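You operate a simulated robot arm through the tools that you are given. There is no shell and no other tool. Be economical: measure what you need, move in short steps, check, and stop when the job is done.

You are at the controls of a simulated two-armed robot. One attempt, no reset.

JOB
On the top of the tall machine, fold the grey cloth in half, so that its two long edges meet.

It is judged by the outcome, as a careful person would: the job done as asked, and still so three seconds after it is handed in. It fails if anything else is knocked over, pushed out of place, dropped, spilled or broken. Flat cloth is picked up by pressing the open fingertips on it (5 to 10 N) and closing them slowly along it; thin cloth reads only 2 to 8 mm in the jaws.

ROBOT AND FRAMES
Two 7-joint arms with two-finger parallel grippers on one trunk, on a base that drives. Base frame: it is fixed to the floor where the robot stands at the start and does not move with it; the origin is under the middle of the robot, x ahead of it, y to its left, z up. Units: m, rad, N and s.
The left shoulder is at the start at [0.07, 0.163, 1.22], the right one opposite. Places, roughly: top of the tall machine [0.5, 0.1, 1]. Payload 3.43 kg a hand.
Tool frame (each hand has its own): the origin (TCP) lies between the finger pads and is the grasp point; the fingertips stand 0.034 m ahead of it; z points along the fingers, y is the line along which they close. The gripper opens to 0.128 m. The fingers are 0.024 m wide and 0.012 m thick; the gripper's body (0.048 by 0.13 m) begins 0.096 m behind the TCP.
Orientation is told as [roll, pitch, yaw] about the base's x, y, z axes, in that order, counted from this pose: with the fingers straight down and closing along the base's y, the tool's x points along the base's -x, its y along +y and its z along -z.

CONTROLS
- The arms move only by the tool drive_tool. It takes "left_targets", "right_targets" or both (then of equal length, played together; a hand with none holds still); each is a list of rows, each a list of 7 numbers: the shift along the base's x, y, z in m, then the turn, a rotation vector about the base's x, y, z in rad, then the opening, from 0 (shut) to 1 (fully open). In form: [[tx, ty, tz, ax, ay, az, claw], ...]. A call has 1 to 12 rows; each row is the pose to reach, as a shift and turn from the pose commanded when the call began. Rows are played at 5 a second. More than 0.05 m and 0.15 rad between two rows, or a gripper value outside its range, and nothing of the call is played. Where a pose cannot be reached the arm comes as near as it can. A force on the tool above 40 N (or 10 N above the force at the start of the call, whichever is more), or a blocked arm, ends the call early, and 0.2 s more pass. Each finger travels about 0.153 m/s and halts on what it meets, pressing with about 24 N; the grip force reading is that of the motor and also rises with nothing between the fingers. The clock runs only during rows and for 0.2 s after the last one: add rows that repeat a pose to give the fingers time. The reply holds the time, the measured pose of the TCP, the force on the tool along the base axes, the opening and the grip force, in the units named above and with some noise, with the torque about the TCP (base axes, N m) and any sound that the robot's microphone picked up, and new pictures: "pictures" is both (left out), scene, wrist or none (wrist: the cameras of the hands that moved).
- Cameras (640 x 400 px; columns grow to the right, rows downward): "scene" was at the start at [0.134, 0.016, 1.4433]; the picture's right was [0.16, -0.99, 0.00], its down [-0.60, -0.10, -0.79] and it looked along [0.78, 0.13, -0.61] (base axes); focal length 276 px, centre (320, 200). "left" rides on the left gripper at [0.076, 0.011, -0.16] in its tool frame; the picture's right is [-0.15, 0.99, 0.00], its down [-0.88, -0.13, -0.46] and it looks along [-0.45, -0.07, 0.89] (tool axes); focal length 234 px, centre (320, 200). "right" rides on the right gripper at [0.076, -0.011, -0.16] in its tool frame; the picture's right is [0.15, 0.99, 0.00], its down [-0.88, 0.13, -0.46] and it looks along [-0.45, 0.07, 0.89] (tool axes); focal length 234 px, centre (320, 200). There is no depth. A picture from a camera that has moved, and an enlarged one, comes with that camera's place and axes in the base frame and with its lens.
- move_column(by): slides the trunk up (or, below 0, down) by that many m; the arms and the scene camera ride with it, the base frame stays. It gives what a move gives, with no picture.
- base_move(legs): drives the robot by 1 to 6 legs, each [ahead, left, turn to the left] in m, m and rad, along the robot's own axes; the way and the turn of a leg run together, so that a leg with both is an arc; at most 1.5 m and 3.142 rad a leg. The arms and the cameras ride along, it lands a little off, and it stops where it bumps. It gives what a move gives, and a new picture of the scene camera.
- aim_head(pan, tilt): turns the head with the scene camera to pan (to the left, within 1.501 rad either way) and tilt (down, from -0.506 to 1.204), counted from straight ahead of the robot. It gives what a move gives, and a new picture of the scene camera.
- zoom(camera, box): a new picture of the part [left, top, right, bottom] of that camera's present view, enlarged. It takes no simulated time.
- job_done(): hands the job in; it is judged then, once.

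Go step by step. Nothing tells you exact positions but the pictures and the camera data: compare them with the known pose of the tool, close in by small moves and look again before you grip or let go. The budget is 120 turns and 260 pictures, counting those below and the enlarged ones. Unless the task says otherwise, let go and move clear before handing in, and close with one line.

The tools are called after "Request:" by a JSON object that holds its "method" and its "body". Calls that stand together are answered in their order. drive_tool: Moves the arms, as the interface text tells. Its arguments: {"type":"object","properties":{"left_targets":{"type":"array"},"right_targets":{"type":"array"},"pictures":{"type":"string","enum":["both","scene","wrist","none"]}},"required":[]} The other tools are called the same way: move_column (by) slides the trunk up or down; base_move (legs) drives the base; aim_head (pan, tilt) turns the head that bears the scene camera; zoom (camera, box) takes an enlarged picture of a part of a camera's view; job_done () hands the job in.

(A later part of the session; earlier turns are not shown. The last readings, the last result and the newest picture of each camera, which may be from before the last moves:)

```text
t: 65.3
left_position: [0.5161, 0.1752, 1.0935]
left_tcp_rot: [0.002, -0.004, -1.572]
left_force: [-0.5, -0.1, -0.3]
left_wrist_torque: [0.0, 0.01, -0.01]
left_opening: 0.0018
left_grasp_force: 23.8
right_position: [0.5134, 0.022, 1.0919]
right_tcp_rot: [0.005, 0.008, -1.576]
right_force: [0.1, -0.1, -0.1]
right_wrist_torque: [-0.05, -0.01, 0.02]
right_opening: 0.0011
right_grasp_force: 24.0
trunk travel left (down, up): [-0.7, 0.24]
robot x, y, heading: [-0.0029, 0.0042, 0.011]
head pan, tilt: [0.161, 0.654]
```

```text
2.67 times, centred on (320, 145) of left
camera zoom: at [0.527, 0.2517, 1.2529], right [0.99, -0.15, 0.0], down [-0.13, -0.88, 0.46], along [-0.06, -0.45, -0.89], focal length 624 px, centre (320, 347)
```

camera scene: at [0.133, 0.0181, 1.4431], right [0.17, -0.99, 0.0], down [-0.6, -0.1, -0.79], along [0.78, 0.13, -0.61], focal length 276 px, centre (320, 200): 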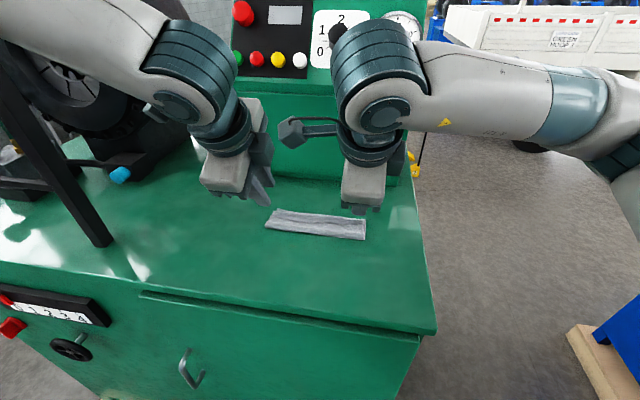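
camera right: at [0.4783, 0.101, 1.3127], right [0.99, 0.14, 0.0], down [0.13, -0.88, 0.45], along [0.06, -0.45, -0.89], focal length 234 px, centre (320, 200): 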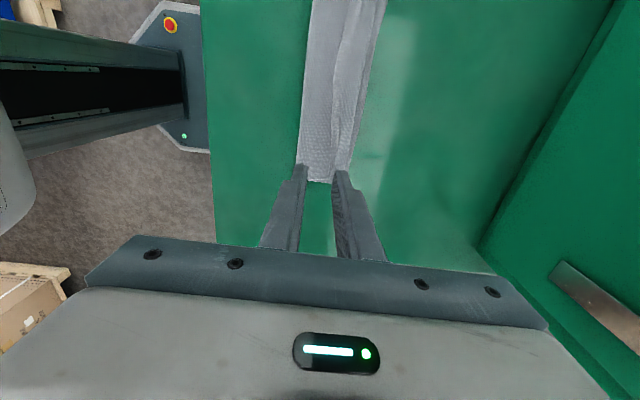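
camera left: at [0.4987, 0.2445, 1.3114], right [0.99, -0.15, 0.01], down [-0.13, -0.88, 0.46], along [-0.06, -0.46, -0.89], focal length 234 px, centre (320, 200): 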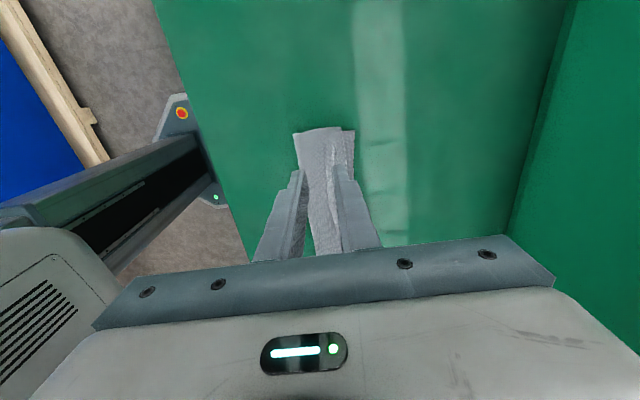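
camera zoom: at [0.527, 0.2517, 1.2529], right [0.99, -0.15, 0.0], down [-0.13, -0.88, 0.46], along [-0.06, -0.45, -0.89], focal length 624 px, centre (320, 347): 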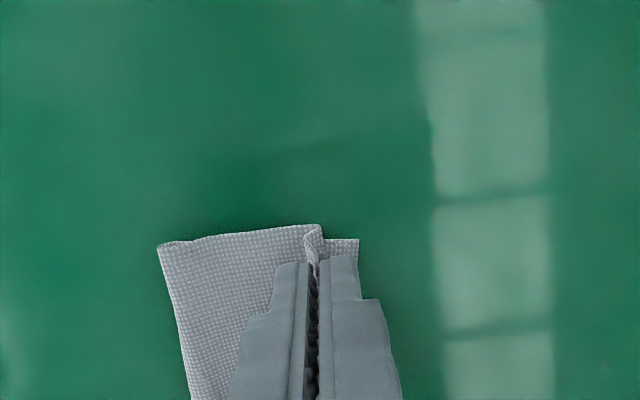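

The held edge is over the far edge, but in the middle the strip still leans back. I need room to tilt the hands the other way, so I'll press the pinch lightly and slide the whole stack 5 cm toward the robot, then lift and check.

Request:
{"method": "drive_tool", "body": {"left_targets": [[0, 0, -0.004, 0, 0, 0, 0], [-0.004, 0, -0.007, 0, 0, 0, 0], [-0.014, 0, -0.008, 0, 0, 0, 0], [-0.026, 0, -0.008, 0, 0, 0, 0], [-0.038, 0, -0.008, 0, 0, 0, 0], [-0.05, 0, -0.008, 0, 0, 0, 0], [-0.06, 0, -0.008, 0, 0, 0, 0], [-0.06, 0, 0.0, 0, 0, 0, 0], [-0.06, 0, 0.012, 0, 0, 0, 0], [-0.06, 0, 0.022, 0, 0, 0, 0], [-0.06, 0, 0.022, 0, 0, 0, 0]], "right_targets": [[0, 0, -0.004, 0, 0, 0, 0], [-0.004, 0, -0.007, 0, 0, 0, 0], [-0.014, 0, -0.008, 0, 0, 0, 0], [-0.026, 0, -0.008, 0, 0, 0, 0], [-0.038, 0, -0.008, 0, 0, 0, 0], [-0.05, 0, -0.008, 0, 0, 0, 0], [-0.06, 0, -0.008, 0, 0, 0, 0], [-0.06, 0, 0.0, 0, 0, 0, 0], [-0.06, 0, 0.012, 0, 0, 0, 0], [-0.06, 0, 0.022, 0, 0, 0, 0], [-0.06, 0, 0.022, 0, 0, 0, 0]], "pictures": "none"}}

Request:
{"method": "zoom", "body": {"camera": "scene", "box": [240, 200, 400, 300]}}

Request:
{"method": "zoom", "body": {"camera": "right", "box": [200, 50, 440, 200]}}

Request:
{"method": "zoom", "body": {"camera": "left", "box": [200, 70, 440, 220]}}

```text
t: 66.5
left_position: [0.4843, 0.1757, 1.0868]
left_tcp_rot: [0.006, -0.007, -1.572]
left_force: [-4.4, 1.0, 23.8]
left_wrist_torque: [0.1, 0.2, 0.04]
left_opening: 0.0017
left_grasp_force: 24.3
right_position: [0.4822, 0.0221, 1.0861]
right_tcp_rot: [0.008, 0.01, -1.581]
right_force: [-1.5, -3.0, 19.1]
right_wrist_torque: [-0.17, 0.13, 0.03]
right_opening: 0.001
right_grasp_force: 24.1
trunk travel left (down, up): [-0.7, 0.24]
robot x, y, heading: [-0.003, 0.0003, 0.004]
head pan, tilt: [0.161, 0.654]
stopped in row 6 (right hand): the force on the tool passed its limit (the readings are from after the stop); the commanded pose is now the measured one
```

```text
4.00 times, centred on (320, 250) of scene
camera zoom: at [0.1281, 0.0172, 1.4435], right [0.17, -0.99, 0.0], down [-0.6, -0.1, -0.8], along [0.78, 0.13, -0.61], focal length 1103 px, centre (320, 0)
```

zoom: 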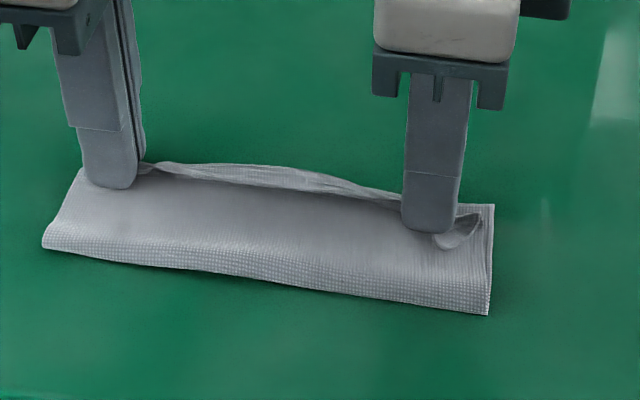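

```text
2.67 times, centred on (320, 125) of right
camera zoom: at [0.4705, 0.0969, 1.2474], right [0.99, 0.14, 0.01], down [0.12, -0.89, 0.45], along [0.07, -0.44, -0.89], focal length 624 px, centre (320, 400)
```

zoom: 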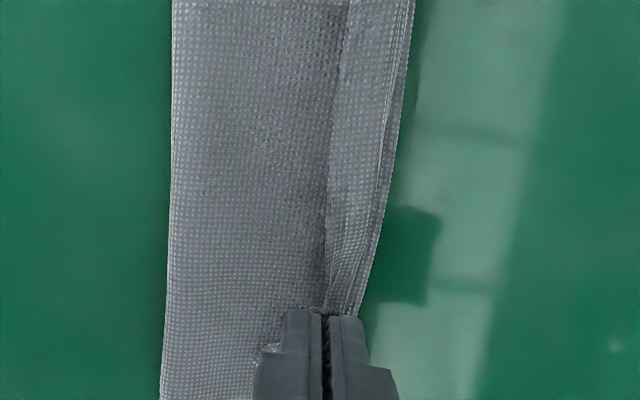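

```text
2.67 times, centred on (320, 145) of left
camera zoom: at [0.4957, 0.2516, 1.2451], right [0.99, -0.15, 0.01], down [-0.13, -0.88, 0.46], along [-0.06, -0.46, -0.89], focal length 624 px, centre (320, 347)
```

zoom: 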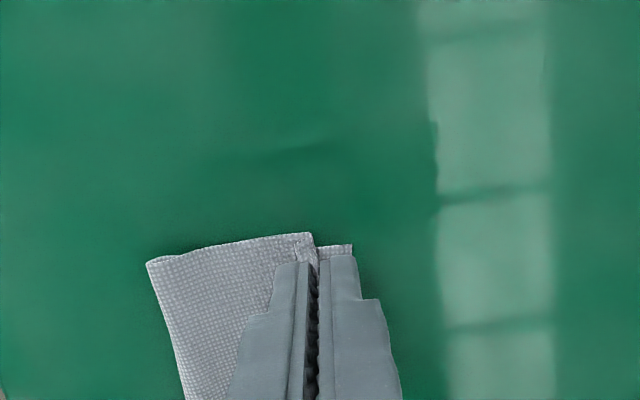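

Request:
{"method": "drive_tool", "body": {"left_targets": [[0.0, 0, 0.01, 0, 0, 0, 0], [0.004, 0, 0.02, 0, 0.1, 0, 0], [0.008, 0, 0.026, 0, 0.2, 0, 0], [0.012, 0, 0.026, 0, 0.3, 0, 0], [0.014, 0, 0.025, 0, 0.36, 0, 0], [0.014, 0, 0.025, 0, 0.36, 0, 0]], "right_targets": [[0.0, 0, 0.01, 0, 0, 0, 0], [0.004, 0, 0.02, 0, 0.1, 0, 0], [0.008, 0, 0.026, 0, 0.2, 0, 0], [0.012, 0, 0.026, 0, 0.3, 0, 0], [0.014, 0, 0.025, 0, 0.36, 0, 0], [0.014, 0, 0.025, 0, 0.36, 0, 0]], "pictures": "scene"}}

Request:
{"method": "zoom", "body": {"camera": "scene", "box": [240, 200, 400, 300]}}

Request:
{"method": "zoom", "body": {"camera": "right", "box": [200, 50, 440, 200]}}

```text
t: 68.1
left_position: [0.4785, 0.169, 1.1244]
left_tcp_rot: [-0.326, 0.003, -1.559]
left_force: [-0.3, -0.3, 0.5]
left_wrist_torque: [-0.03, 0.02, 0.01]
left_opening: 0.0016
left_grasp_force: 23.9
right_position: [0.4754, 0.0169, 1.1166]
right_tcp_rot: [-0.341, 0.014, -1.571]
right_force: [0.0, 0.5, 0.5]
right_wrist_torque: [-0.01, 0.02, 0.0]
right_opening: 0.0012
right_grasp_force: 24.0
trunk travel left (down, up): [-0.7, 0.24]
robot x, y, heading: [-0.007, 0.0023, 0.021]
head pan, tilt: [0.161, 0.654]
stopped in row 6 (left hand): the arm was blocked; the commanded pose is now the measured one
camera scene: at [0.1034, 0.0036, 1.445], right [0.18, -0.98, -0.01], down [-0.58, -0.1, -0.81], along [0.79, 0.15, -0.59], focal length 276 px, centre (320, 200)
```

scene: 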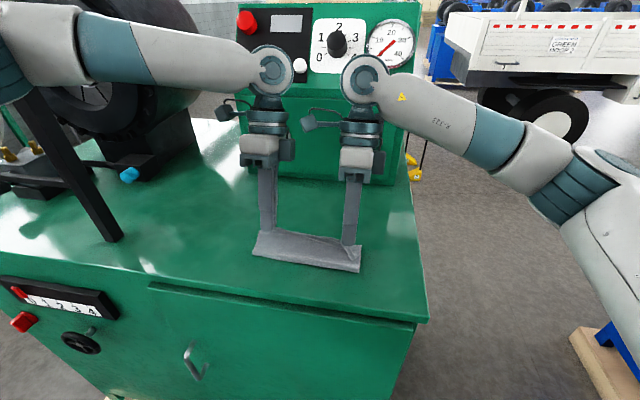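

```text
4.00 times, centred on (320, 250) of scene
camera zoom: at [0.1034, 0.0036, 1.445], right [0.18, -0.98, -0.01], down [-0.58, -0.1, -0.81], along [0.79, 0.15, -0.59], focal length 1103 px, centre (320, 0)
```

zoom: 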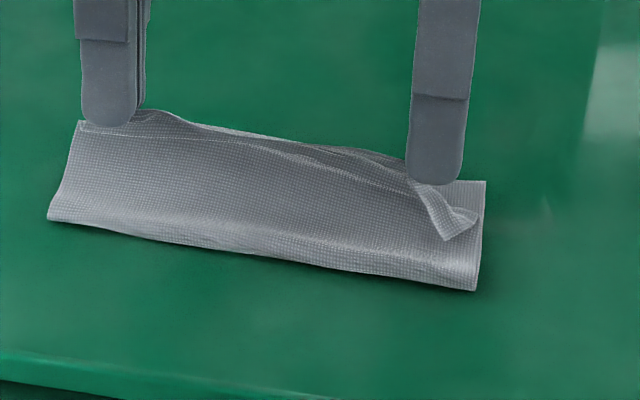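

```text
2.67 times, centred on (320, 125) of right
camera zoom: at [0.5184, 0.0903, 1.2726], right [0.93, 0.15, -0.33], down [0.28, -0.89, 0.37], along [-0.23, -0.44, -0.87], focal length 624 px, centre (320, 400)
```

zoom: 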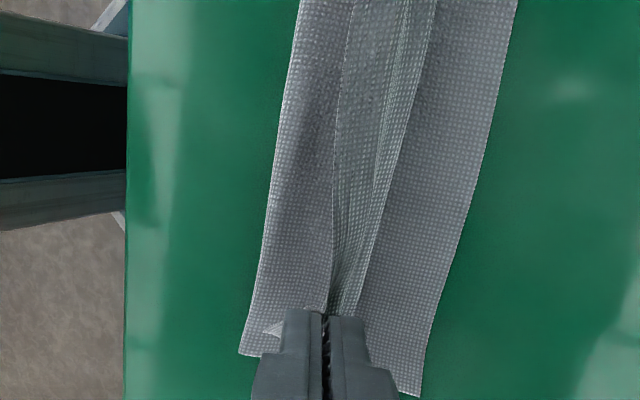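

The left wrist met the panel buttons, so tilting that way isn't possible here. Instead I'll return upright, hold the edge about 3 cm up near the far edge and release in the air, so the strip can spring straight and the flap can fall flat.

Request:
{"method": "drive_tool", "body": {"left_targets": [[0.0, 0, 0, 0, -0.12, 0, 0], [0.004, 0.003, -0.003, 0, -0.24, 0, 0], [0.0085, 0.006, -0.006, 0, -0.33, -0.01, 0], [0.0085, 0.006, -0.006, 0, -0.33, -0.01, 0]], "right_targets": [[0.0, 0, 0, 0, -0.12, 0, 0], [0.006, 0, 0.001, 0, -0.24, 0, 0], [0.0116, 0, 0.001, 0, -0.34, 0, 0], [0.0116, 0, 0.001, 0, -0.34, 0, 0]], "pictures": "none"}}

Request:
{"method": "zoom", "body": {"camera": "scene", "box": [240, 200, 400, 300]}}

Request:
{"method": "zoom", "body": {"camera": "right", "box": [200, 50, 440, 200]}}

```text
t: 69.1
left_position: [0.5062, 0.1852, 1.1067]
left_tcp_rot: [-0.019, -0.007, -1.579]
left_force: [0.0, -1.2, 0.3]
left_wrist_torque: [-0.06, 0.02, -0.01]
left_opening: 0.0019
left_grasp_force: 23.9
right_position: [0.5062, 0.0286, 1.11]
right_tcp_rot: [-0.014, 0.005, -1.573]
right_force: [0.1, 2.2, 0.2]
right_wrist_torque: [0.09, -0.01, 0.03]
right_opening: 0.0011
right_grasp_force: 24.0
trunk travel left (down, up): [-0.7, 0.24]
robot x, y, heading: [-0.0042, 0.0029, 0.014]
head pan, tilt: [0.161, 0.654]
```

```text
4.00 times, centred on (320, 250) of scene
camera zoom: at [0.1288, 0.0195, 1.4437], right [0.17, -0.98, 0.0], down [-0.6, -0.1, -0.79], along [0.78, 0.14, -0.61], focal length 1103 px, centre (320, 0)
```

zoom: 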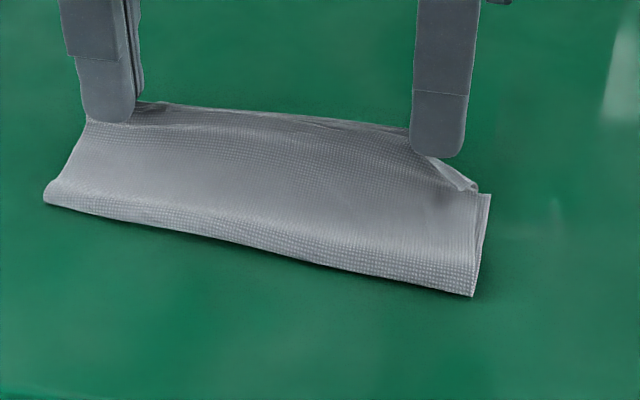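

```text
2.67 times, centred on (320, 125) of right
camera zoom: at [0.4985, 0.1023, 1.2712], right [0.99, 0.14, -0.01], down [0.14, -0.88, 0.45], along [0.05, -0.44, -0.89], focal length 624 px, centre (320, 400)
```

zoom: 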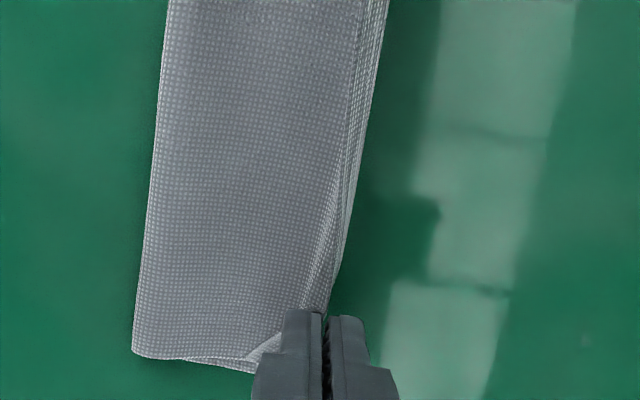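

The edge is held neatly. The crease is still about 1 cm too far forward, so I'll swing the edge back past the crease to lay more cloth down, and check alignment there.

Request:
{"method": "drive_tool", "body": {"left_targets": [[-0.012, -0.002, 0.018, 0, 0.01, 0, 0], [-0.03, -0.004, 0.035, 0, 0.01, 0, 0], [-0.05, -0.005, 0.047, 0, 0.01, 0, 0], [-0.07, -0.005, 0.052, 0, 0.01, 0, 0], [-0.09, -0.005, 0.05, 0, 0.01, 0, 0], [-0.106, -0.005, 0.042, 0, 0.01, 0, 0], [-0.106, -0.005, 0.042, 0, 0.01, 0, 0]], "right_targets": [[-0.012, -0.003, 0.018, 0, 0.01, 0, 0], [-0.03, -0.006, 0.033, 0, 0.01, 0, 0], [-0.05, -0.008, 0.045, 0, 0.01, 0, 0], [-0.07, -0.008, 0.05, 0, 0.01, 0, 0], [-0.09, -0.008, 0.048, 0, 0.01, 0, 0], [-0.106, -0.008, 0.04, 0, 0.01, 0, 0], [-0.106, -0.008, 0.04, 0, 0.01, 0, 0]], "pictures": "wrist"}}

Request:
{"method": "zoom", "body": {"camera": "scene", "box": [220, 190, 412, 310]}}

```text
t: 70.7
left_position: [0.4012, 0.1817, 1.1478]
left_tcp_rot: [-0.033, -0.008, -1.575]
left_force: [1.1, -6.3, -0.3]
left_wrist_torque: [-0.25, -0.02, -0.03]
left_opening: 0.0017
left_grasp_force: 23.5
right_position: [0.4001, 0.0206, 1.1491]
right_tcp_rot: [-0.029, 0.008, -1.572]
right_force: [0.4, 6.8, -0.5]
right_wrist_torque: [0.2, 0.02, 0.01]
right_opening: 0.001
right_grasp_force: 24.0
trunk travel left (down, up): [-0.7, 0.24]
robot x, y, heading: [0.0005, 0.0036, 0.011]
head pan, tilt: [0.161, 0.654]
camera right: at [0.3944, 0.0954, 1.3108], right [0.99, 0.14, -0.03], down [0.14, -0.88, 0.45], along [0.04, -0.45, -0.89], focal length 234 px, centre (320, 200)
camera left: at [0.4179, 0.2581, 1.3059], right [0.99, -0.15, -0.03], down [-0.12, -0.88, 0.47], along [-0.1, -0.46, -0.88], focal length 234 px, centre (320, 200)
```

right: 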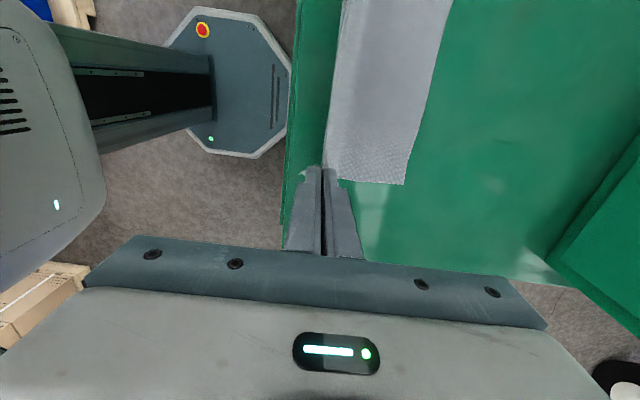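
left: 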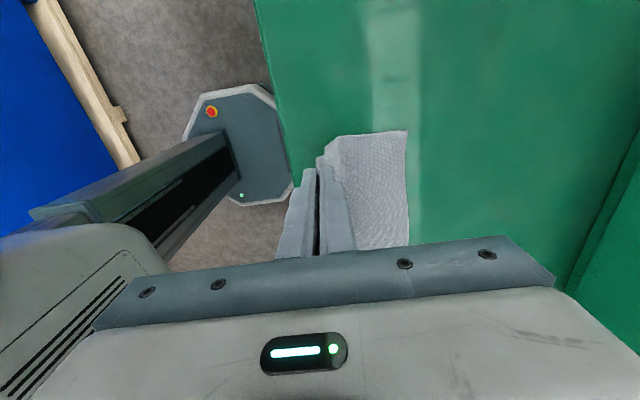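

```text
3.33 times, centred on (316, 250) of scene
camera zoom: at [0.1299, 0.0207, 1.4433], right [0.17, -0.98, 0.0], down [-0.6, -0.11, -0.79], along [0.78, 0.14, -0.61], focal length 920 px, centre (333, 33)
```

zoom: 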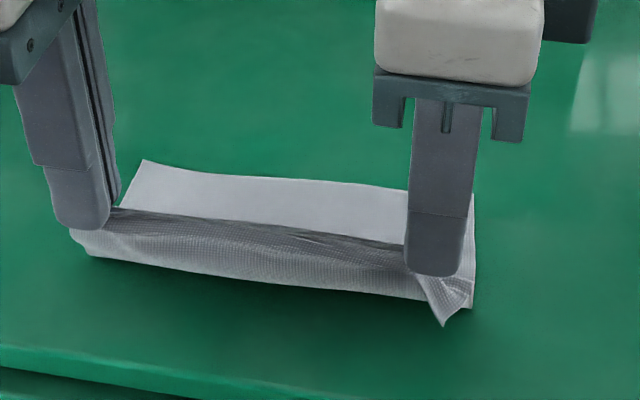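

Now the lower half measures about 7.5 cm with the contact line at x≈0.419 and the far edge at x≈0.493, which is near centre. I'll ease the sideways tension and fold forward around x≈0.417, stopping about 2.5 cm up.

Request:
{"method": "drive_tool", "body": {"left_targets": [[0.008, -0.002, 0.004, 0, 0, 0, 0], [0.017, -0.003, 0.006, 0, 0, 0, 0], [0.026, -0.003, 0.006, 0, 0.01, 0, 0], [0.035, -0.003, 0.004, 0, 0.01, 0, 0], [0.044, -0.003, 0.0, 0, 0.02, 0, 0], [0.052, -0.003, -0.005, 0, 0.02, 0, 0], [0.06, -0.003, -0.011, 0, 0.02, 0, 0], [0.068, -0.003, -0.018, 0, 0.02, 0, 0], [0.075, -0.003, -0.026, 0, 0.02, 0, 0], [0.081, -0.003, -0.035, 0, 0.02, 0, 0], [0.081, -0.003, -0.035, 0, 0.02, 0, 0]], "right_targets": [[0.008, 0.002, 0.004, 0, 0, 0, 0], [0.017, 0.003, 0.006, 0, 0, 0, 0], [0.026, 0.003, 0.006, 0, 0.01, 0, 0], [0.035, 0.003, 0.004, 0, 0.01, 0, 0], [0.044, 0.003, 0.0, 0, 0.02, 0, 0], [0.052, 0.003, -0.005, 0, 0.02, 0, 0], [0.06, 0.003, -0.011, 0, 0.02, 0, 0], [0.068, 0.003, -0.018, 0, 0.02, 0, 0], [0.075, 0.003, -0.026, 0, 0.02, 0, 0], [0.083, 0.003, -0.035, 0, 0.02, 0, 0], [0.083, 0.003, -0.035, 0, 0.02, 0, 0]], "pictures": "none"}}

Request:
{"method": "zoom", "body": {"camera": "scene", "box": [220, 190, 412, 310]}}

Request:
{"method": "zoom", "body": {"camera": "right", "box": [200, 50, 440, 200]}}

Request:
{"method": "zoom", "body": {"camera": "left", "box": [200, 70, 440, 220]}}

```text
t: 73.1
left_position: [0.4815, 0.1789, 1.1131]
left_tcp_rot: [-0.051, -0.006, -1.577]
left_force: [-0.7, 0.8, -0.2]
left_wrist_torque: [0.0, 0.01, -0.01]
left_opening: 0.0016
left_grasp_force: 24.0
right_position: [0.4841, 0.0232, 1.1157]
right_tcp_rot: [-0.047, 0.007, -1.574]
right_force: [-0.4, 0.4, 0.3]
right_wrist_torque: [-0.01, 0.06, 0.01]
right_opening: 0.0011
right_grasp_force: 24.3
trunk travel left (down, up): [-0.7, 0.24]
robot x, y, heading: [-0.0021, 0.0025, 0.012]
head pan, tilt: [0.161, 0.654]
```

```text
3.33 times, centred on (316, 250) of scene
camera zoom: at [0.1291, 0.0207, 1.4434], right [0.17, -0.98, 0.0], down [-0.6, -0.11, -0.79], along [0.78, 0.14, -0.61], focal length 920 px, centre (333, 33)
```

zoom: 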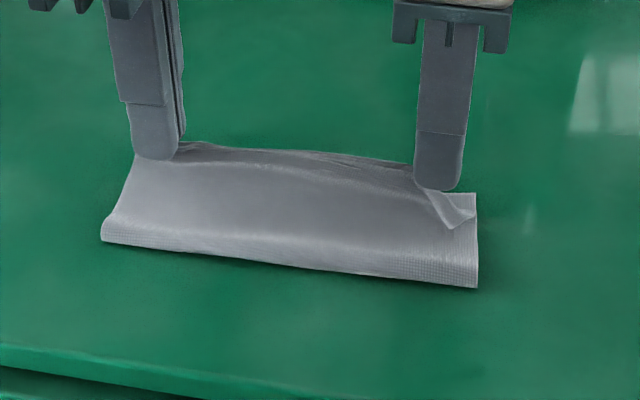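

```text
2.67 times, centred on (320, 125) of right
camera zoom: at [0.4808, 0.0986, 1.2761], right [0.99, 0.14, -0.05], down [0.15, -0.88, 0.44], along [0.02, -0.45, -0.89], focal length 624 px, centre (320, 400)
```

zoom: 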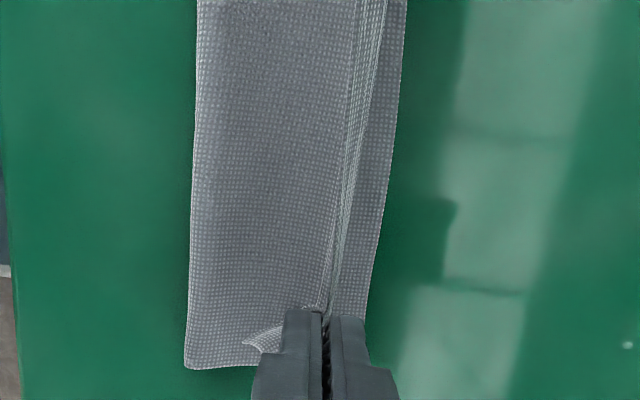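

```text
2.67 times, centred on (320, 145) of left
camera zoom: at [0.5016, 0.2549, 1.271], right [0.99, -0.15, -0.05], down [-0.11, -0.88, 0.47], along [-0.11, -0.46, -0.88], focal length 624 px, centre (320, 347)
```

zoom: 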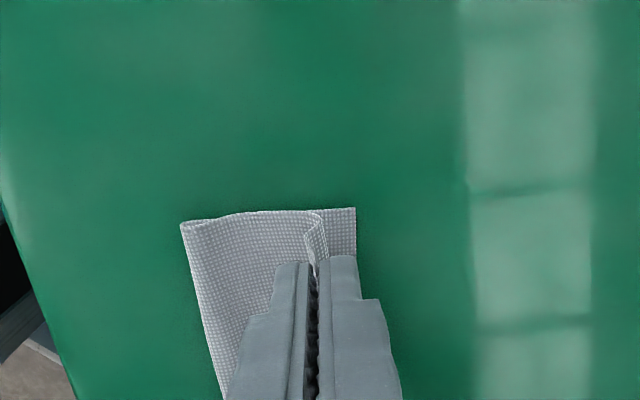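

The strip is narrow and about 1 cm of the lower layer shows beyond it, which is about what the flap needs to spring into. I'll release in the air and then lift away.

Request:
{"method": "drive_tool", "body": {"left_targets": [[0, 0, 0, 0, 0, 0, 0.3], [0, 0, 0, 0, 0, 0, 0.3], [0, 0, 0.03, 0, 0, 0, 0.3], [0, 0, 0.075, 0, 0, 0, 0.3], [0, 0, 0.1, 0, 0, 0, 0.3], [0, 0, 0.1, 0, 0, 0, 0.3], [0, 0, 0.1, 0, 0, 0, 0.3]], "right_targets": [[0, 0, 0, 0, 0, 0, 0.3], [0, 0, 0, 0, 0, 0, 0.3], [0, 0, 0.03, 0, 0, 0, 0.3], [0, 0, 0.075, 0, 0, 0, 0.3], [0, 0, 0.1, 0, 0, 0, 0.3], [0, 0, 0.1, 0, 0, 0, 0.3], [0, 0, 0.1, 0, 0, 0, 0.3]], "pictures": "wrist"}}

Request:
{"method": "zoom", "body": {"camera": "scene", "box": [220, 190, 412, 310]}}

```text
t: 74.7
left_position: [0.4814, 0.1793, 1.2142]
left_tcp_rot: [-0.052, -0.008, -1.575]
left_force: [-0.4, -0.4, 0.5]
left_wrist_torque: [-0.02, 0.0, 0.0]
left_opening: 0.0382
left_grasp_force: 0.2
right_position: [0.4837, 0.0223, 1.2145]
right_tcp_rot: [-0.047, 0.005, -1.574]
right_force: [-0.5, 0.6, 0.5]
right_wrist_torque: [-0.01, -0.03, -0.01]
right_opening: 0.0384
right_grasp_force: 0.1
trunk travel left (down, up): [-0.7, 0.24]
robot x, y, heading: [-0.0083, 0.0037, 0.014]
head pan, tilt: [0.161, 0.654]
camera right: at [0.4814, 0.0982, 1.3764], right [0.99, 0.14, -0.05], down [0.15, -0.88, 0.44], along [0.02, -0.45, -0.89], focal length 234 px, centre (320, 200)
camera left: at [0.502, 0.2552, 1.3728], right [0.99, -0.15, -0.05], down [-0.11, -0.88, 0.47], along [-0.12, -0.46, -0.88], focal length 234 px, centre (320, 200)
```

right: 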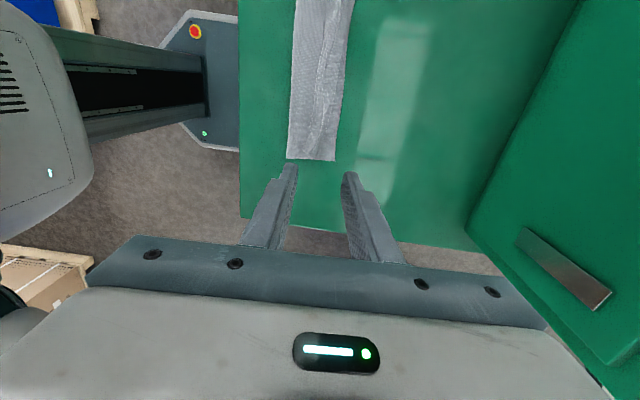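
left: 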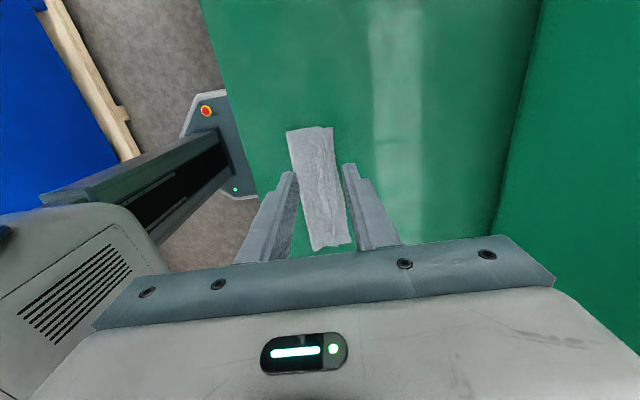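

```text
3.33 times, centred on (316, 250) of scene
camera zoom: at [0.1293, 0.0207, 1.4434], right [0.17, -0.98, 0.0], down [-0.6, -0.11, -0.79], along [0.78, 0.14, -0.61], focal length 920 px, centre (333, 33)
```

zoom: 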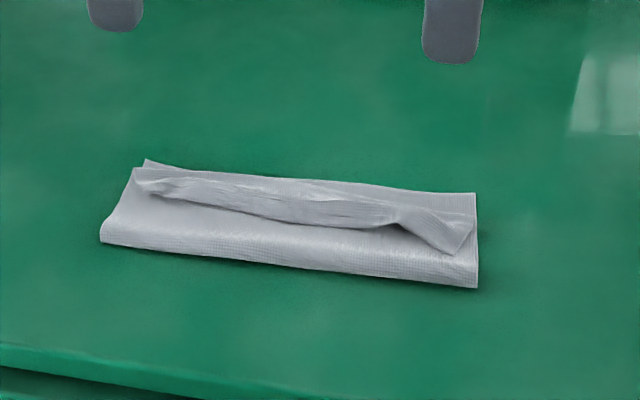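

The strip fell back again, about 1.5 cm. I'll look at it from the left hand's camera.

Request:
{"method": "zoom", "body": {"camera": "left", "box": [240, 110, 400, 260]}}

Request:
{"method": "zoom", "body": {"camera": "scene", "box": [240, 220, 370, 290]}}

```text
2.67 times, centred on (320, 185) of left
camera zoom: at [0.502, 0.2552, 1.3728], right [0.99, -0.15, -0.05], down [-0.11, -0.88, 0.47], along [-0.12, -0.46, -0.88], focal length 624 px, centre (320, 240)
```

zoom: 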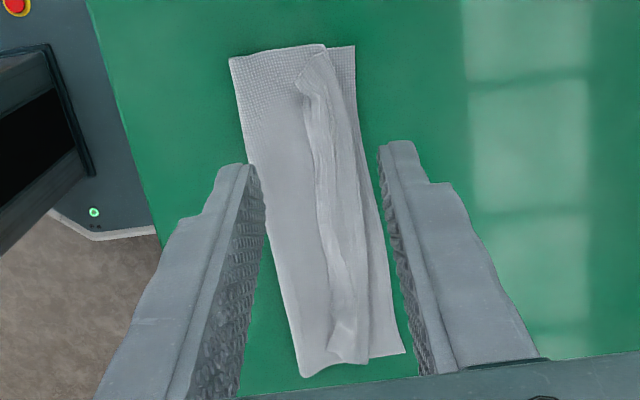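

```text
4.92 times, centred on (305, 255) of scene
camera zoom: at [0.1293, 0.0207, 1.4434], right [0.17, -0.98, 0.0], down [-0.6, -0.11, -0.79], along [0.78, 0.14, -0.61], focal length 1358 px, centre (394, -71)
```

zoom: 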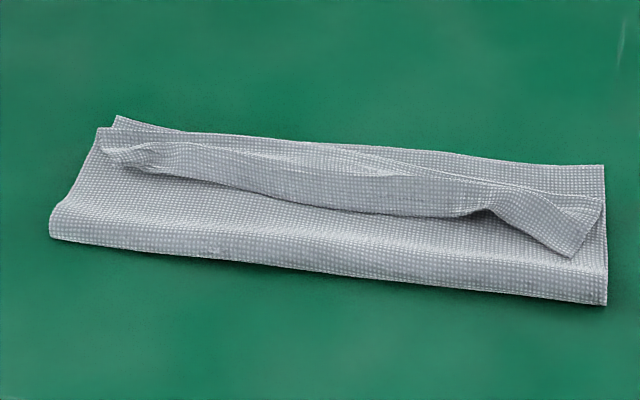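

The geometry is right: once this strip flips forward, the edges will meet. I'll pinch its free edge again. This time I'll open only a few millimetres and carry forward, so the near finger pushes the strip over the right way.

Request:
{"method": "drive_tool", "body": {"left_targets": [[-0.01, -0.002, -0.03, 0, -0.05, 0, 0.15], [-0.019, -0.004, -0.07, 0, -0.05, 0, 0.13], [-0.019, -0.004, -0.1, 0, -0.05, 0, 0.13], [-0.019, -0.004, -0.12, 0, -0.05, 0, 0.13], [-0.019, -0.004, -0.12, 0, -0.05, 0, 0.13]], "right_targets": [[-0.015, -0.001, -0.03, 0, -0.05, 0, 0.17], [-0.031, -0.002, -0.07, 0, -0.05, 0, 0.15], [-0.031, -0.002, -0.1, 0, -0.05, 0, 0.15], [-0.031, -0.002, -0.12, 0, -0.05, 0, 0.15], [-0.031, -0.002, -0.12, 0, -0.05, 0, 0.15]], "pictures": "none"}}

Request:
{"method": "zoom", "body": {"camera": "right", "box": [240, 100, 400, 200]}}

Request:
{"method": "zoom", "body": {"camera": "left", "box": [240, 100, 400, 200]}}

```text
t: 75.9
left_position: [0.4629, 0.1748, 1.0933]
left_tcp_rot: [-0.002, -0.008, -1.577]
left_force: [0.2, 0.3, 0.0]
left_wrist_torque: [0.0, -0.02, -0.01]
left_opening: 0.0166
left_grasp_force: 0.1
right_position: [0.4537, 0.0218, 1.0943]
right_tcp_rot: [0.001, 0.006, -1.575]
right_force: [0.6, -1.0, -0.3]
right_wrist_torque: [-0.01, 0.02, -0.01]
right_opening: 0.0189
right_grasp_force: 0.0
trunk travel left (down, up): [-0.7, 0.24]
robot x, y, heading: [-0.0057, 0.0021, 0.015]
head pan, tilt: [0.161, 0.654]
```

```text
4.00 times, centred on (320, 150) of right
camera zoom: at [0.4423, 0.096, 1.2556], right [0.99, 0.14, 0.0], down [0.13, -0.88, 0.45], along [0.07, -0.45, -0.89], focal length 937 px, centre (320, 400)
```

zoom: 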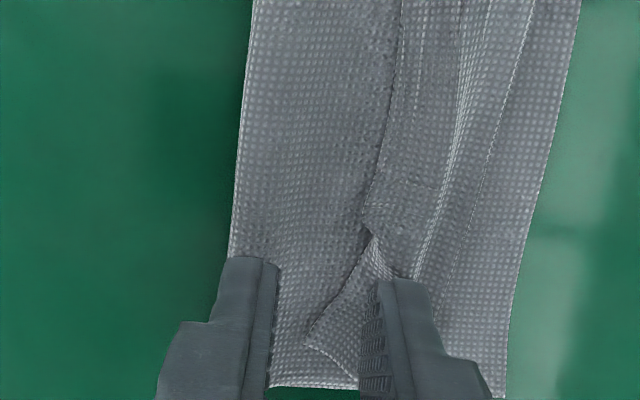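

```text
4.00 times, centred on (320, 150) of left
camera zoom: at [0.4742, 0.2512, 1.2521], right [0.99, -0.15, 0.0], down [-0.13, -0.88, 0.46], along [-0.07, -0.46, -0.89], focal length 937 px, centre (320, 400)
```

zoom: 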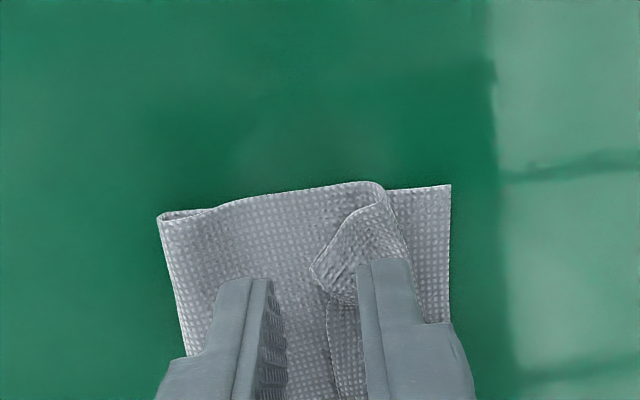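

Request:
{"method": "drive_tool", "body": {"left_targets": [[0.006, 0, -0.003, 0, 0, 0, 0.13], [0.006, 0, -0.006, 0, 0, 0, 0.13], [0.006, 0, -0.008, 0, 0, 0, 0.13], [0.006, 0, -0.008, 0, 0, 0, 0.13]], "right_targets": [[0.005, 0, -0.003, 0, 0, 0, 0.15], [0.005, 0, -0.006, 0, 0, 0, 0.15], [0.005, 0, -0.009, 0, 0, 0, 0.15], [0.005, 0, -0.009, 0, 0, 0, 0.15]], "pictures": "none"}}

Request:
{"method": "zoom", "body": {"camera": "right", "box": [240, 100, 400, 200]}}

Request:
{"method": "zoom", "body": {"camera": "left", "box": [240, 100, 400, 200]}}

```text
t: 76.9
left_position: [0.468, 0.1738, 1.0857]
left_tcp_rot: [0.0, -0.007, -1.575]
left_force: [1.2, 1.3, 11.7]
left_wrist_torque: [0.11, -0.16, 0.05]
left_opening: 0.0167
left_grasp_force: 0.0
right_position: [0.458, 0.0214, 1.0873]
right_tcp_rot: [0.003, 0.005, -1.572]
right_force: [0.0, 0.8, 4.1]
right_wrist_torque: [0.01, -0.08, -0.03]
right_opening: 0.0196
right_grasp_force: 0.3
trunk travel left (down, up): [-0.7, 0.24]
robot x, y, heading: [-0.0028, 0.0048, 0.013]
head pan, tilt: [0.161, 0.654]
```

```text
4.00 times, centred on (320, 150) of right
camera zoom: at [0.4466, 0.096, 1.2472], right [0.99, 0.14, 0.0], down [0.13, -0.88, 0.45], along [0.07, -0.45, -0.89], focal length 937 px, centre (320, 400)
```

zoom: 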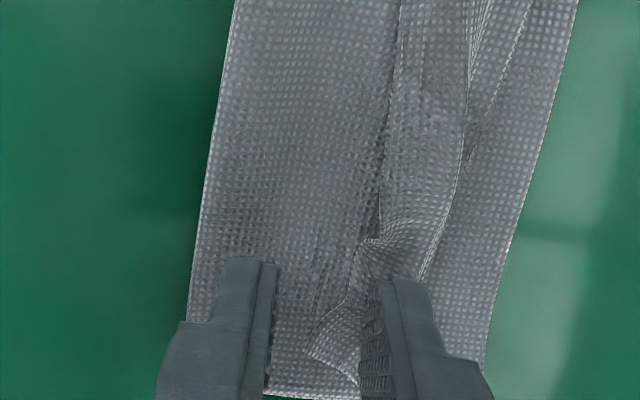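

```text
4.00 times, centred on (320, 150) of left
camera zoom: at [0.4801, 0.251, 1.2451], right [0.99, -0.15, 0.0], down [-0.14, -0.88, 0.46], along [-0.07, -0.46, -0.89], focal length 937 px, centre (320, 400)
```

zoom: 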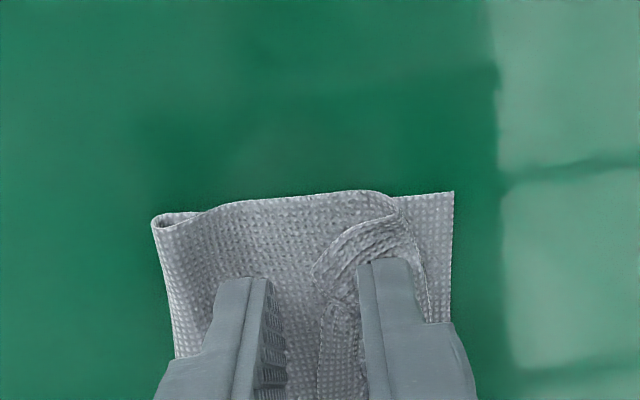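

Request:
{"method": "drive_tool", "body": {"left_targets": [[0, 0, -0.0005, 0, 0, 0, 0.12], [0, 0, -0.0005, 0, 0, 0, 0.1], [0, 0, -0.0005, 0, 0, 0, 0.08], [0, 0, -0.0005, 0, 0, 0, 0.06], [0, 0, -0.0005, 0, 0, 0, 0.04], [0, 0, -0.0005, 0, 0, 0, 0.02], [0, 0, -0.0005, 0, 0, 0, 0], [0, 0, -0.0005, 0, 0, 0, 0], [0, 0, -0.0005, 0, 0, 0, 0], [0, 0, 0.012, 0, 0, 0, 0], [0, 0, 0.025, 0, 0, 0, 0], [0, 0, 0.025, 0, 0, 0, 0]], "right_targets": [[0, 0, -0.003, 0, 0, 0, 0.14], [0, 0, -0.003, 0, 0, 0, 0.12], [0, 0, -0.003, 0, 0, 0, 0.1], [0, 0, -0.003, 0, 0, 0, 0.08], [0, 0, -0.003, 0, 0, 0, 0.06], [0, 0, -0.003, 0, 0, 0, 0.04], [0, 0, -0.003, 0, 0, 0, 0.02], [0, 0, -0.003, 0, 0, 0, 0], [0, 0, -0.003, 0, 0, 0, 0], [0, 0, 0.01, 0, 0, 0, 0], [0, 0, 0.023, 0, 0, 0, 0], [0, 0, 0.023, 0, 0, 0, 0]], "pictures": "none"}}

Request:
{"method": "zoom", "body": {"camera": "scene", "box": [220, 190, 412, 310]}}

Request:
{"method": "zoom", "body": {"camera": "right", "box": [200, 50, 440, 200]}}

Request:
{"method": "zoom", "body": {"camera": "left", "box": [200, 70, 440, 220]}}

```text
t: 77.8
left_position: [0.4667, 0.175, 1.0863]
left_tcp_rot: [0.002, -0.008, -1.578]
left_force: [-1.8, 0.2, 13.5]
left_wrist_torque: [0.13, 0.0, -0.01]
left_opening: 0.0065
left_grasp_force: 0.1
right_position: [0.4561, 0.0218, 1.086]
right_tcp_rot: [0.006, 0.011, -1.572]
right_force: [-2.6, 0.5, 14.6]
right_wrist_torque: [-0.13, -0.04, -0.02]
right_opening: 0.009
right_grasp_force: 0.0
trunk travel left (down, up): [-0.7, 0.24]
robot x, y, heading: [-0.0047, 0.0001, 0.013]
head pan, tilt: [0.161, 0.654]
stopped in row 4 (right hand): the force on the tool passed its limit (the readings are from after the stop); the commanded pose is now the measured one
```

```text
3.33 times, centred on (316, 250) of scene
camera zoom: at [0.1267, 0.0202, 1.4435], right [0.17, -0.98, 0.0], down [-0.6, -0.11, -0.79], along [0.78, 0.14, -0.61], focal length 920 px, centre (333, 33)
```

zoom: 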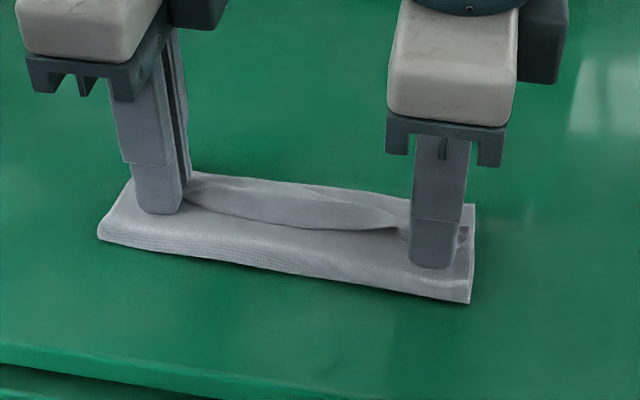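

```text
2.67 times, centred on (320, 125) of right
camera zoom: at [0.4446, 0.0956, 1.2472], right [0.99, 0.15, 0.01], down [0.13, -0.89, 0.45], along [0.07, -0.44, -0.89], focal length 624 px, centre (320, 400)
```

zoom: 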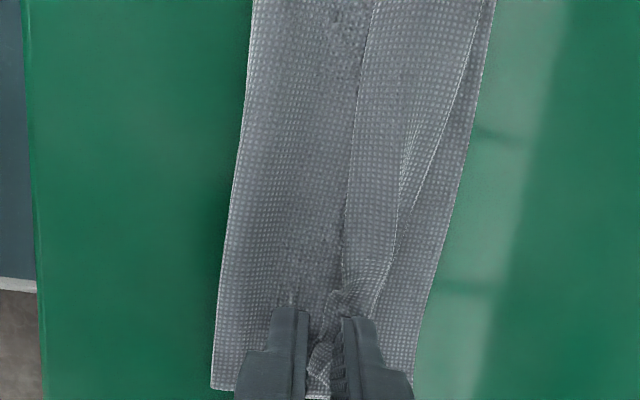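

```text
2.67 times, centred on (320, 145) of left
camera zoom: at [0.4786, 0.2509, 1.245], right [0.99, -0.15, 0.0], down [-0.14, -0.88, 0.46], along [-0.07, -0.46, -0.89], focal length 624 px, centre (320, 347)
```

zoom: 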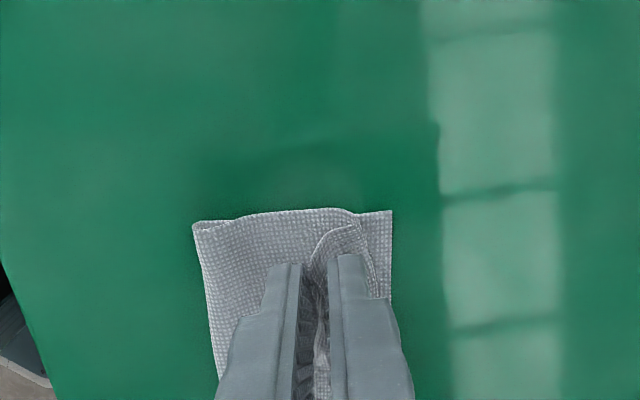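

The closing stopped partway on a force limit with the jaws still half open, and the strip sits between the fingers. I'll finish closing, then lift.

Request:
{"method": "drive_tool", "body": {"left_targets": [[0, 0, 0, 0, 0, 0, 0.04], [0, 0, 0, 0, 0, 0, 0.02], [0, 0, 0, 0, 0, 0, 0], [0, 0, 0, 0, 0, 0, 0], [0, 0, 0, 0, 0, 0, 0], [0, 0, 0.012, 0, 0, 0, 0], [0, 0, 0.025, 0, 0, 0, 0], [0, 0, 0.025, 0, 0, 0, 0]], "right_targets": [[0, 0, 0, 0, 0, 0, 0.05], [0, 0, 0, 0, 0, 0, 0.03], [0, 0, 0, 0, 0, 0, 0.01], [0, 0, 0, 0, 0, 0, 0], [0, 0, 0, 0, 0, 0, 0], [0, 0, 0.012, 0, 0, 0, 0], [0, 0, 0.025, 0, 0, 0, 0], [0, 0, 0.025, 0, 0, 0, 0]], "pictures": "none"}}

Request:
{"method": "zoom", "body": {"camera": "scene", "box": [220, 190, 412, 310]}}

Request:
{"method": "zoom", "body": {"camera": "right", "box": [200, 50, 440, 200]}}

```text
t: 79.6
left_position: [0.4695, 0.1743, 1.1094]
left_tcp_rot: [-0.005, -0.007, -1.575]
left_force: [0.0, -0.4, -0.2]
left_wrist_torque: [0.01, 0.03, 0.03]
left_opening: 0.0016
left_grasp_force: 24.3
right_position: [0.459, 0.0213, 1.1087]
right_tcp_rot: [0.0, 0.007, -1.574]
right_force: [-0.3, 0.3, 0.1]
right_wrist_torque: [0.0, 0.04, 0.01]
right_opening: 0.0015
right_grasp_force: 24.1
trunk travel left (down, up): [-0.7, 0.24]
robot x, y, heading: [-0.0033, 0.0067, 0.015]
head pan, tilt: [0.161, 0.654]
```

```text
3.33 times, centred on (316, 250) of scene
camera zoom: at [0.1306, 0.0208, 1.4431], right [0.17, -0.98, 0.0], down [-0.6, -0.11, -0.79], along [0.78, 0.14, -0.61], focal length 920 px, centre (333, 33)
```

zoom: 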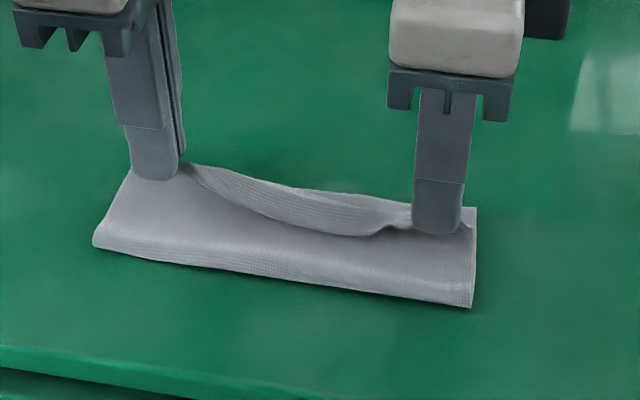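

```text
2.67 times, centred on (320, 125) of right
camera zoom: at [0.4482, 0.0963, 1.2697], right [0.99, 0.14, 0.0], down [0.13, -0.88, 0.45], along [0.07, -0.44, -0.89], focal length 624 px, centre (320, 400)
```

zoom: 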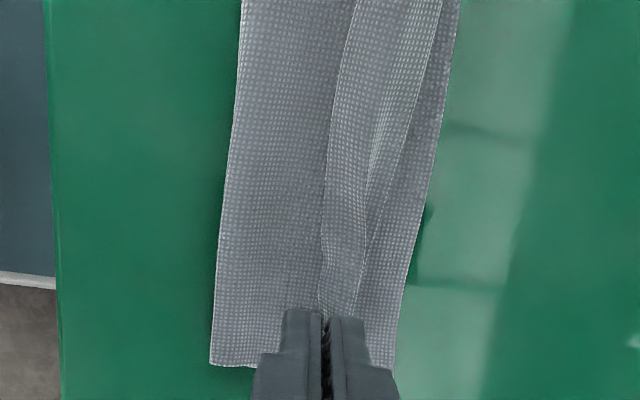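

Both ends are held well. I'll raise the edge and spread the hands a little to straighten the sagging middle.

Request:
{"method": "drive_tool", "body": {"left_targets": [[-0.005, 0.002, 0.014, 0, 0, 0, 0], [-0.01, 0.005, 0.028, 0, 0, 0, 0], [-0.014, 0.007, 0.038, 0, 0, 0, 0], [-0.014, 0.008, 0.042, 0, 0, 0, 0], [-0.014, 0.008, 0.042, 0, 0, 0, 0]], "right_targets": [[-0.002, -0.002, 0.014, 0, 0, 0, 0], [-0.003, -0.004, 0.028, 0, 0, 0, 0], [-0.003, -0.006, 0.038, 0, 0, 0, 0], [-0.003, -0.007, 0.042, 0, 0, 0, 0], [-0.003, -0.007, 0.042, 0, 0, 0, 0]], "pictures": "none"}}

Request:
{"method": "zoom", "body": {"camera": "scene", "box": [220, 190, 412, 310]}}

Request:
{"method": "zoom", "body": {"camera": "right", "box": [200, 50, 440, 200]}}

```text
t: 80.8
left_position: [0.4544, 0.1821, 1.1504]
left_tcp_rot: [-0.003, -0.007, -1.574]
left_force: [-0.2, -5.2, 0.3]
left_wrist_torque: [-0.2, 0.01, 0.01]
left_opening: 0.0018
left_grasp_force: 24.9
right_position: [0.4553, 0.0158, 1.1512]
right_tcp_rot: [0.004, 0.009, -1.57]
right_force: [-0.3, 5.5, 0.1]
right_wrist_torque: [0.2, 0.03, -0.01]
right_opening: 0.0015
right_grasp_force: 24.1
trunk travel left (down, up): [-0.7, 0.24]
robot x, y, heading: [-0.0042, 0.0022, 0.013]
head pan, tilt: [0.161, 0.654]
```

```text
3.33 times, centred on (316, 250) of scene
camera zoom: at [0.13, 0.0208, 1.4433], right [0.17, -0.98, 0.0], down [-0.6, -0.11, -0.79], along [0.78, 0.14, -0.61], focal length 920 px, centre (333, 33)
```

zoom: 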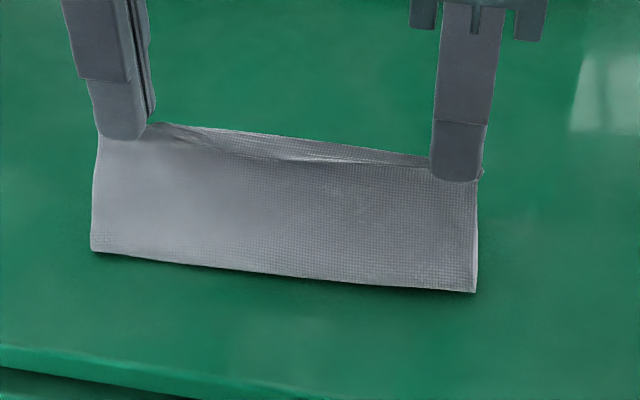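

```text
2.67 times, centred on (320, 125) of right
camera zoom: at [0.4449, 0.0894, 1.312], right [0.99, 0.14, 0.0], down [0.13, -0.88, 0.45], along [0.07, -0.44, -0.89], focal length 624 px, centre (320, 400)
```

zoom: 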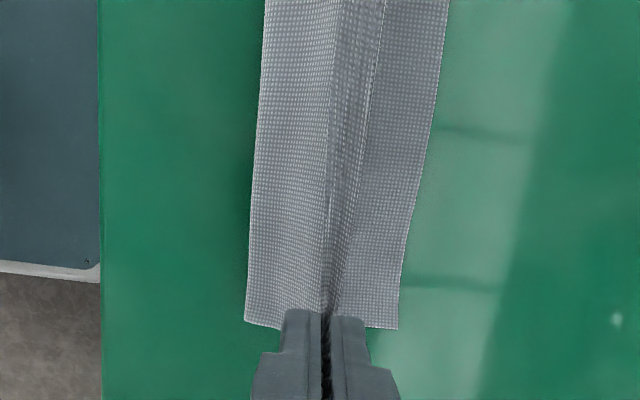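

The edge is taut and straight now. I'll do the same back-swing to centre the crease, then bring it forward and low to x≈0.473, ready for the push-over release.

Request:
{"method": "drive_tool", "body": {"left_targets": [[-0.02, 0, 0.0, 0, 0, 0, 0], [-0.04, 0, -0.002, 0, 0, 0, 0], [-0.055, 0, -0.009, 0, 0, 0, 0], [-0.041, 0, -0.004, 0, 0, 0, 0], [-0.025, 0, -0.005, 0, 0, 0, 0], [-0.009, 0, -0.012, 0, 0, 0, 0], [0.003, 0, -0.022, 0, 0, 0, 0], [0.011, 0, -0.034, 0, 0, 0, 0], [0.016, 0, -0.045, 0, 0, 0, 0], [0.018, 0, -0.052, 0, 0, 0, 0], [0.018, 0, -0.052, 0, 0, 0, 0]], "right_targets": [[-0.02, 0, 0.0, 0, 0, 0, 0], [-0.04, 0, -0.002, 0, 0, 0, 0], [-0.055, 0, -0.009, 0, 0, 0, 0], [-0.041, 0, -0.004, 0, 0, 0, 0], [-0.025, 0, -0.005, 0, 0, 0, 0], [-0.009, 0, -0.012, 0, 0, 0, 0], [0.003, 0, -0.022, 0, 0, 0, 0], [0.011, 0, -0.034, 0, 0, 0, 0], [0.016, 0, -0.045, 0, 0, 0, 0], [0.018, 0, -0.052, 0, 0, 0, 0], [0.018, 0, -0.052, 0, 0, 0, 0]], "pictures": "none"}}

Request:
{"method": "zoom", "body": {"camera": "scene", "box": [220, 190, 412, 310]}}

Request:
{"method": "zoom", "body": {"camera": "right", "box": [200, 50, 440, 200]}}

Request:
{"method": "zoom", "body": {"camera": "left", "box": [200, 70, 440, 220]}}

```text
t: 83.2
left_position: [0.4726, 0.1828, 1.0991]
left_tcp_rot: [-0.002, -0.008, -1.575]
left_force: [0.8, -5.4, 0.1]
left_wrist_torque: [-0.12, 0.01, 0.0]
left_opening: 0.0018
left_grasp_force: 24.2
right_position: [0.4729, 0.0161, 1.0976]
right_tcp_rot: [0.003, 0.008, -1.573]
right_force: [0.2, 4.6, 0.6]
right_wrist_torque: [0.14, 0.0, 0.0]
right_opening: 0.0014
right_grasp_force: 23.6
trunk travel left (down, up): [-0.7, 0.24]
robot x, y, heading: [-0.0029, 0.0039, 0.011]
head pan, tilt: [0.161, 0.654]
```

```text
3.33 times, centred on (316, 250) of scene
camera zoom: at [0.1293, 0.0207, 1.4434], right [0.17, -0.98, 0.0], down [-0.6, -0.11, -0.79], along [0.78, 0.14, -0.61], focal length 920 px, centre (333, 33)
```

zoom: 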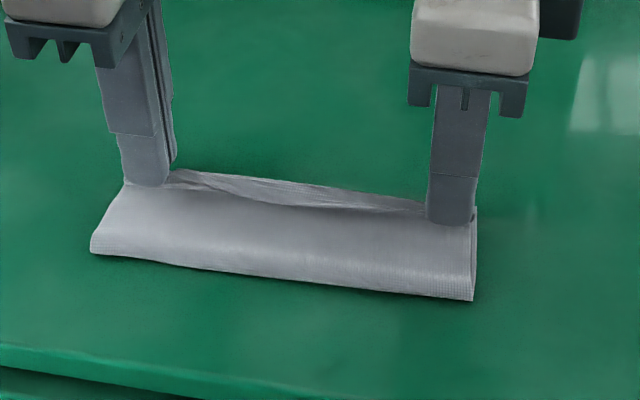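

```text
2.67 times, centred on (320, 125) of right
camera zoom: at [0.4622, 0.0894, 1.2598], right [0.99, 0.14, 0.01], down [0.13, -0.88, 0.45], along [0.07, -0.44, -0.89], focal length 624 px, centre (320, 400)
```

zoom: 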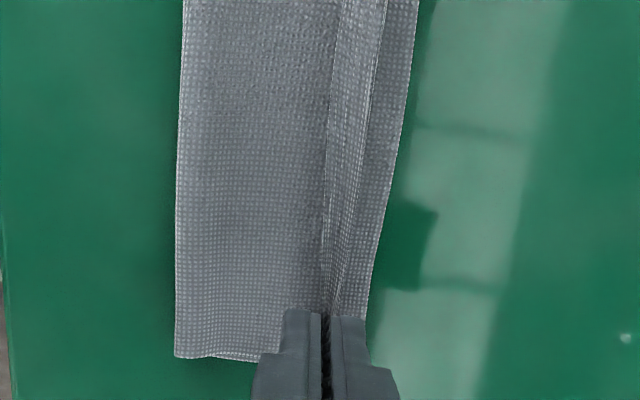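

```text
2.67 times, centred on (320, 145) of left
camera zoom: at [0.4849, 0.259, 1.2586], right [0.99, -0.15, 0.0], down [-0.13, -0.88, 0.46], along [-0.07, -0.46, -0.89], focal length 624 px, centre (320, 347)
```

zoom: 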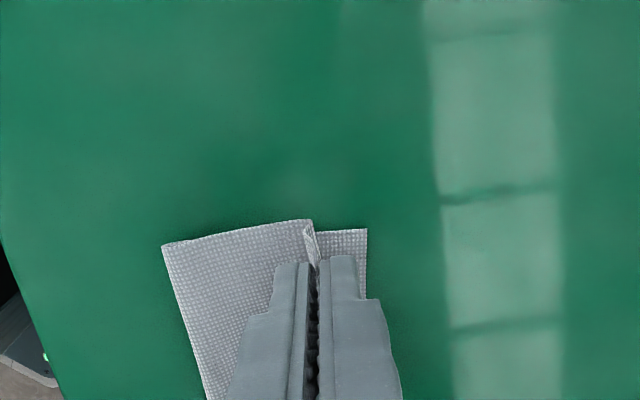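

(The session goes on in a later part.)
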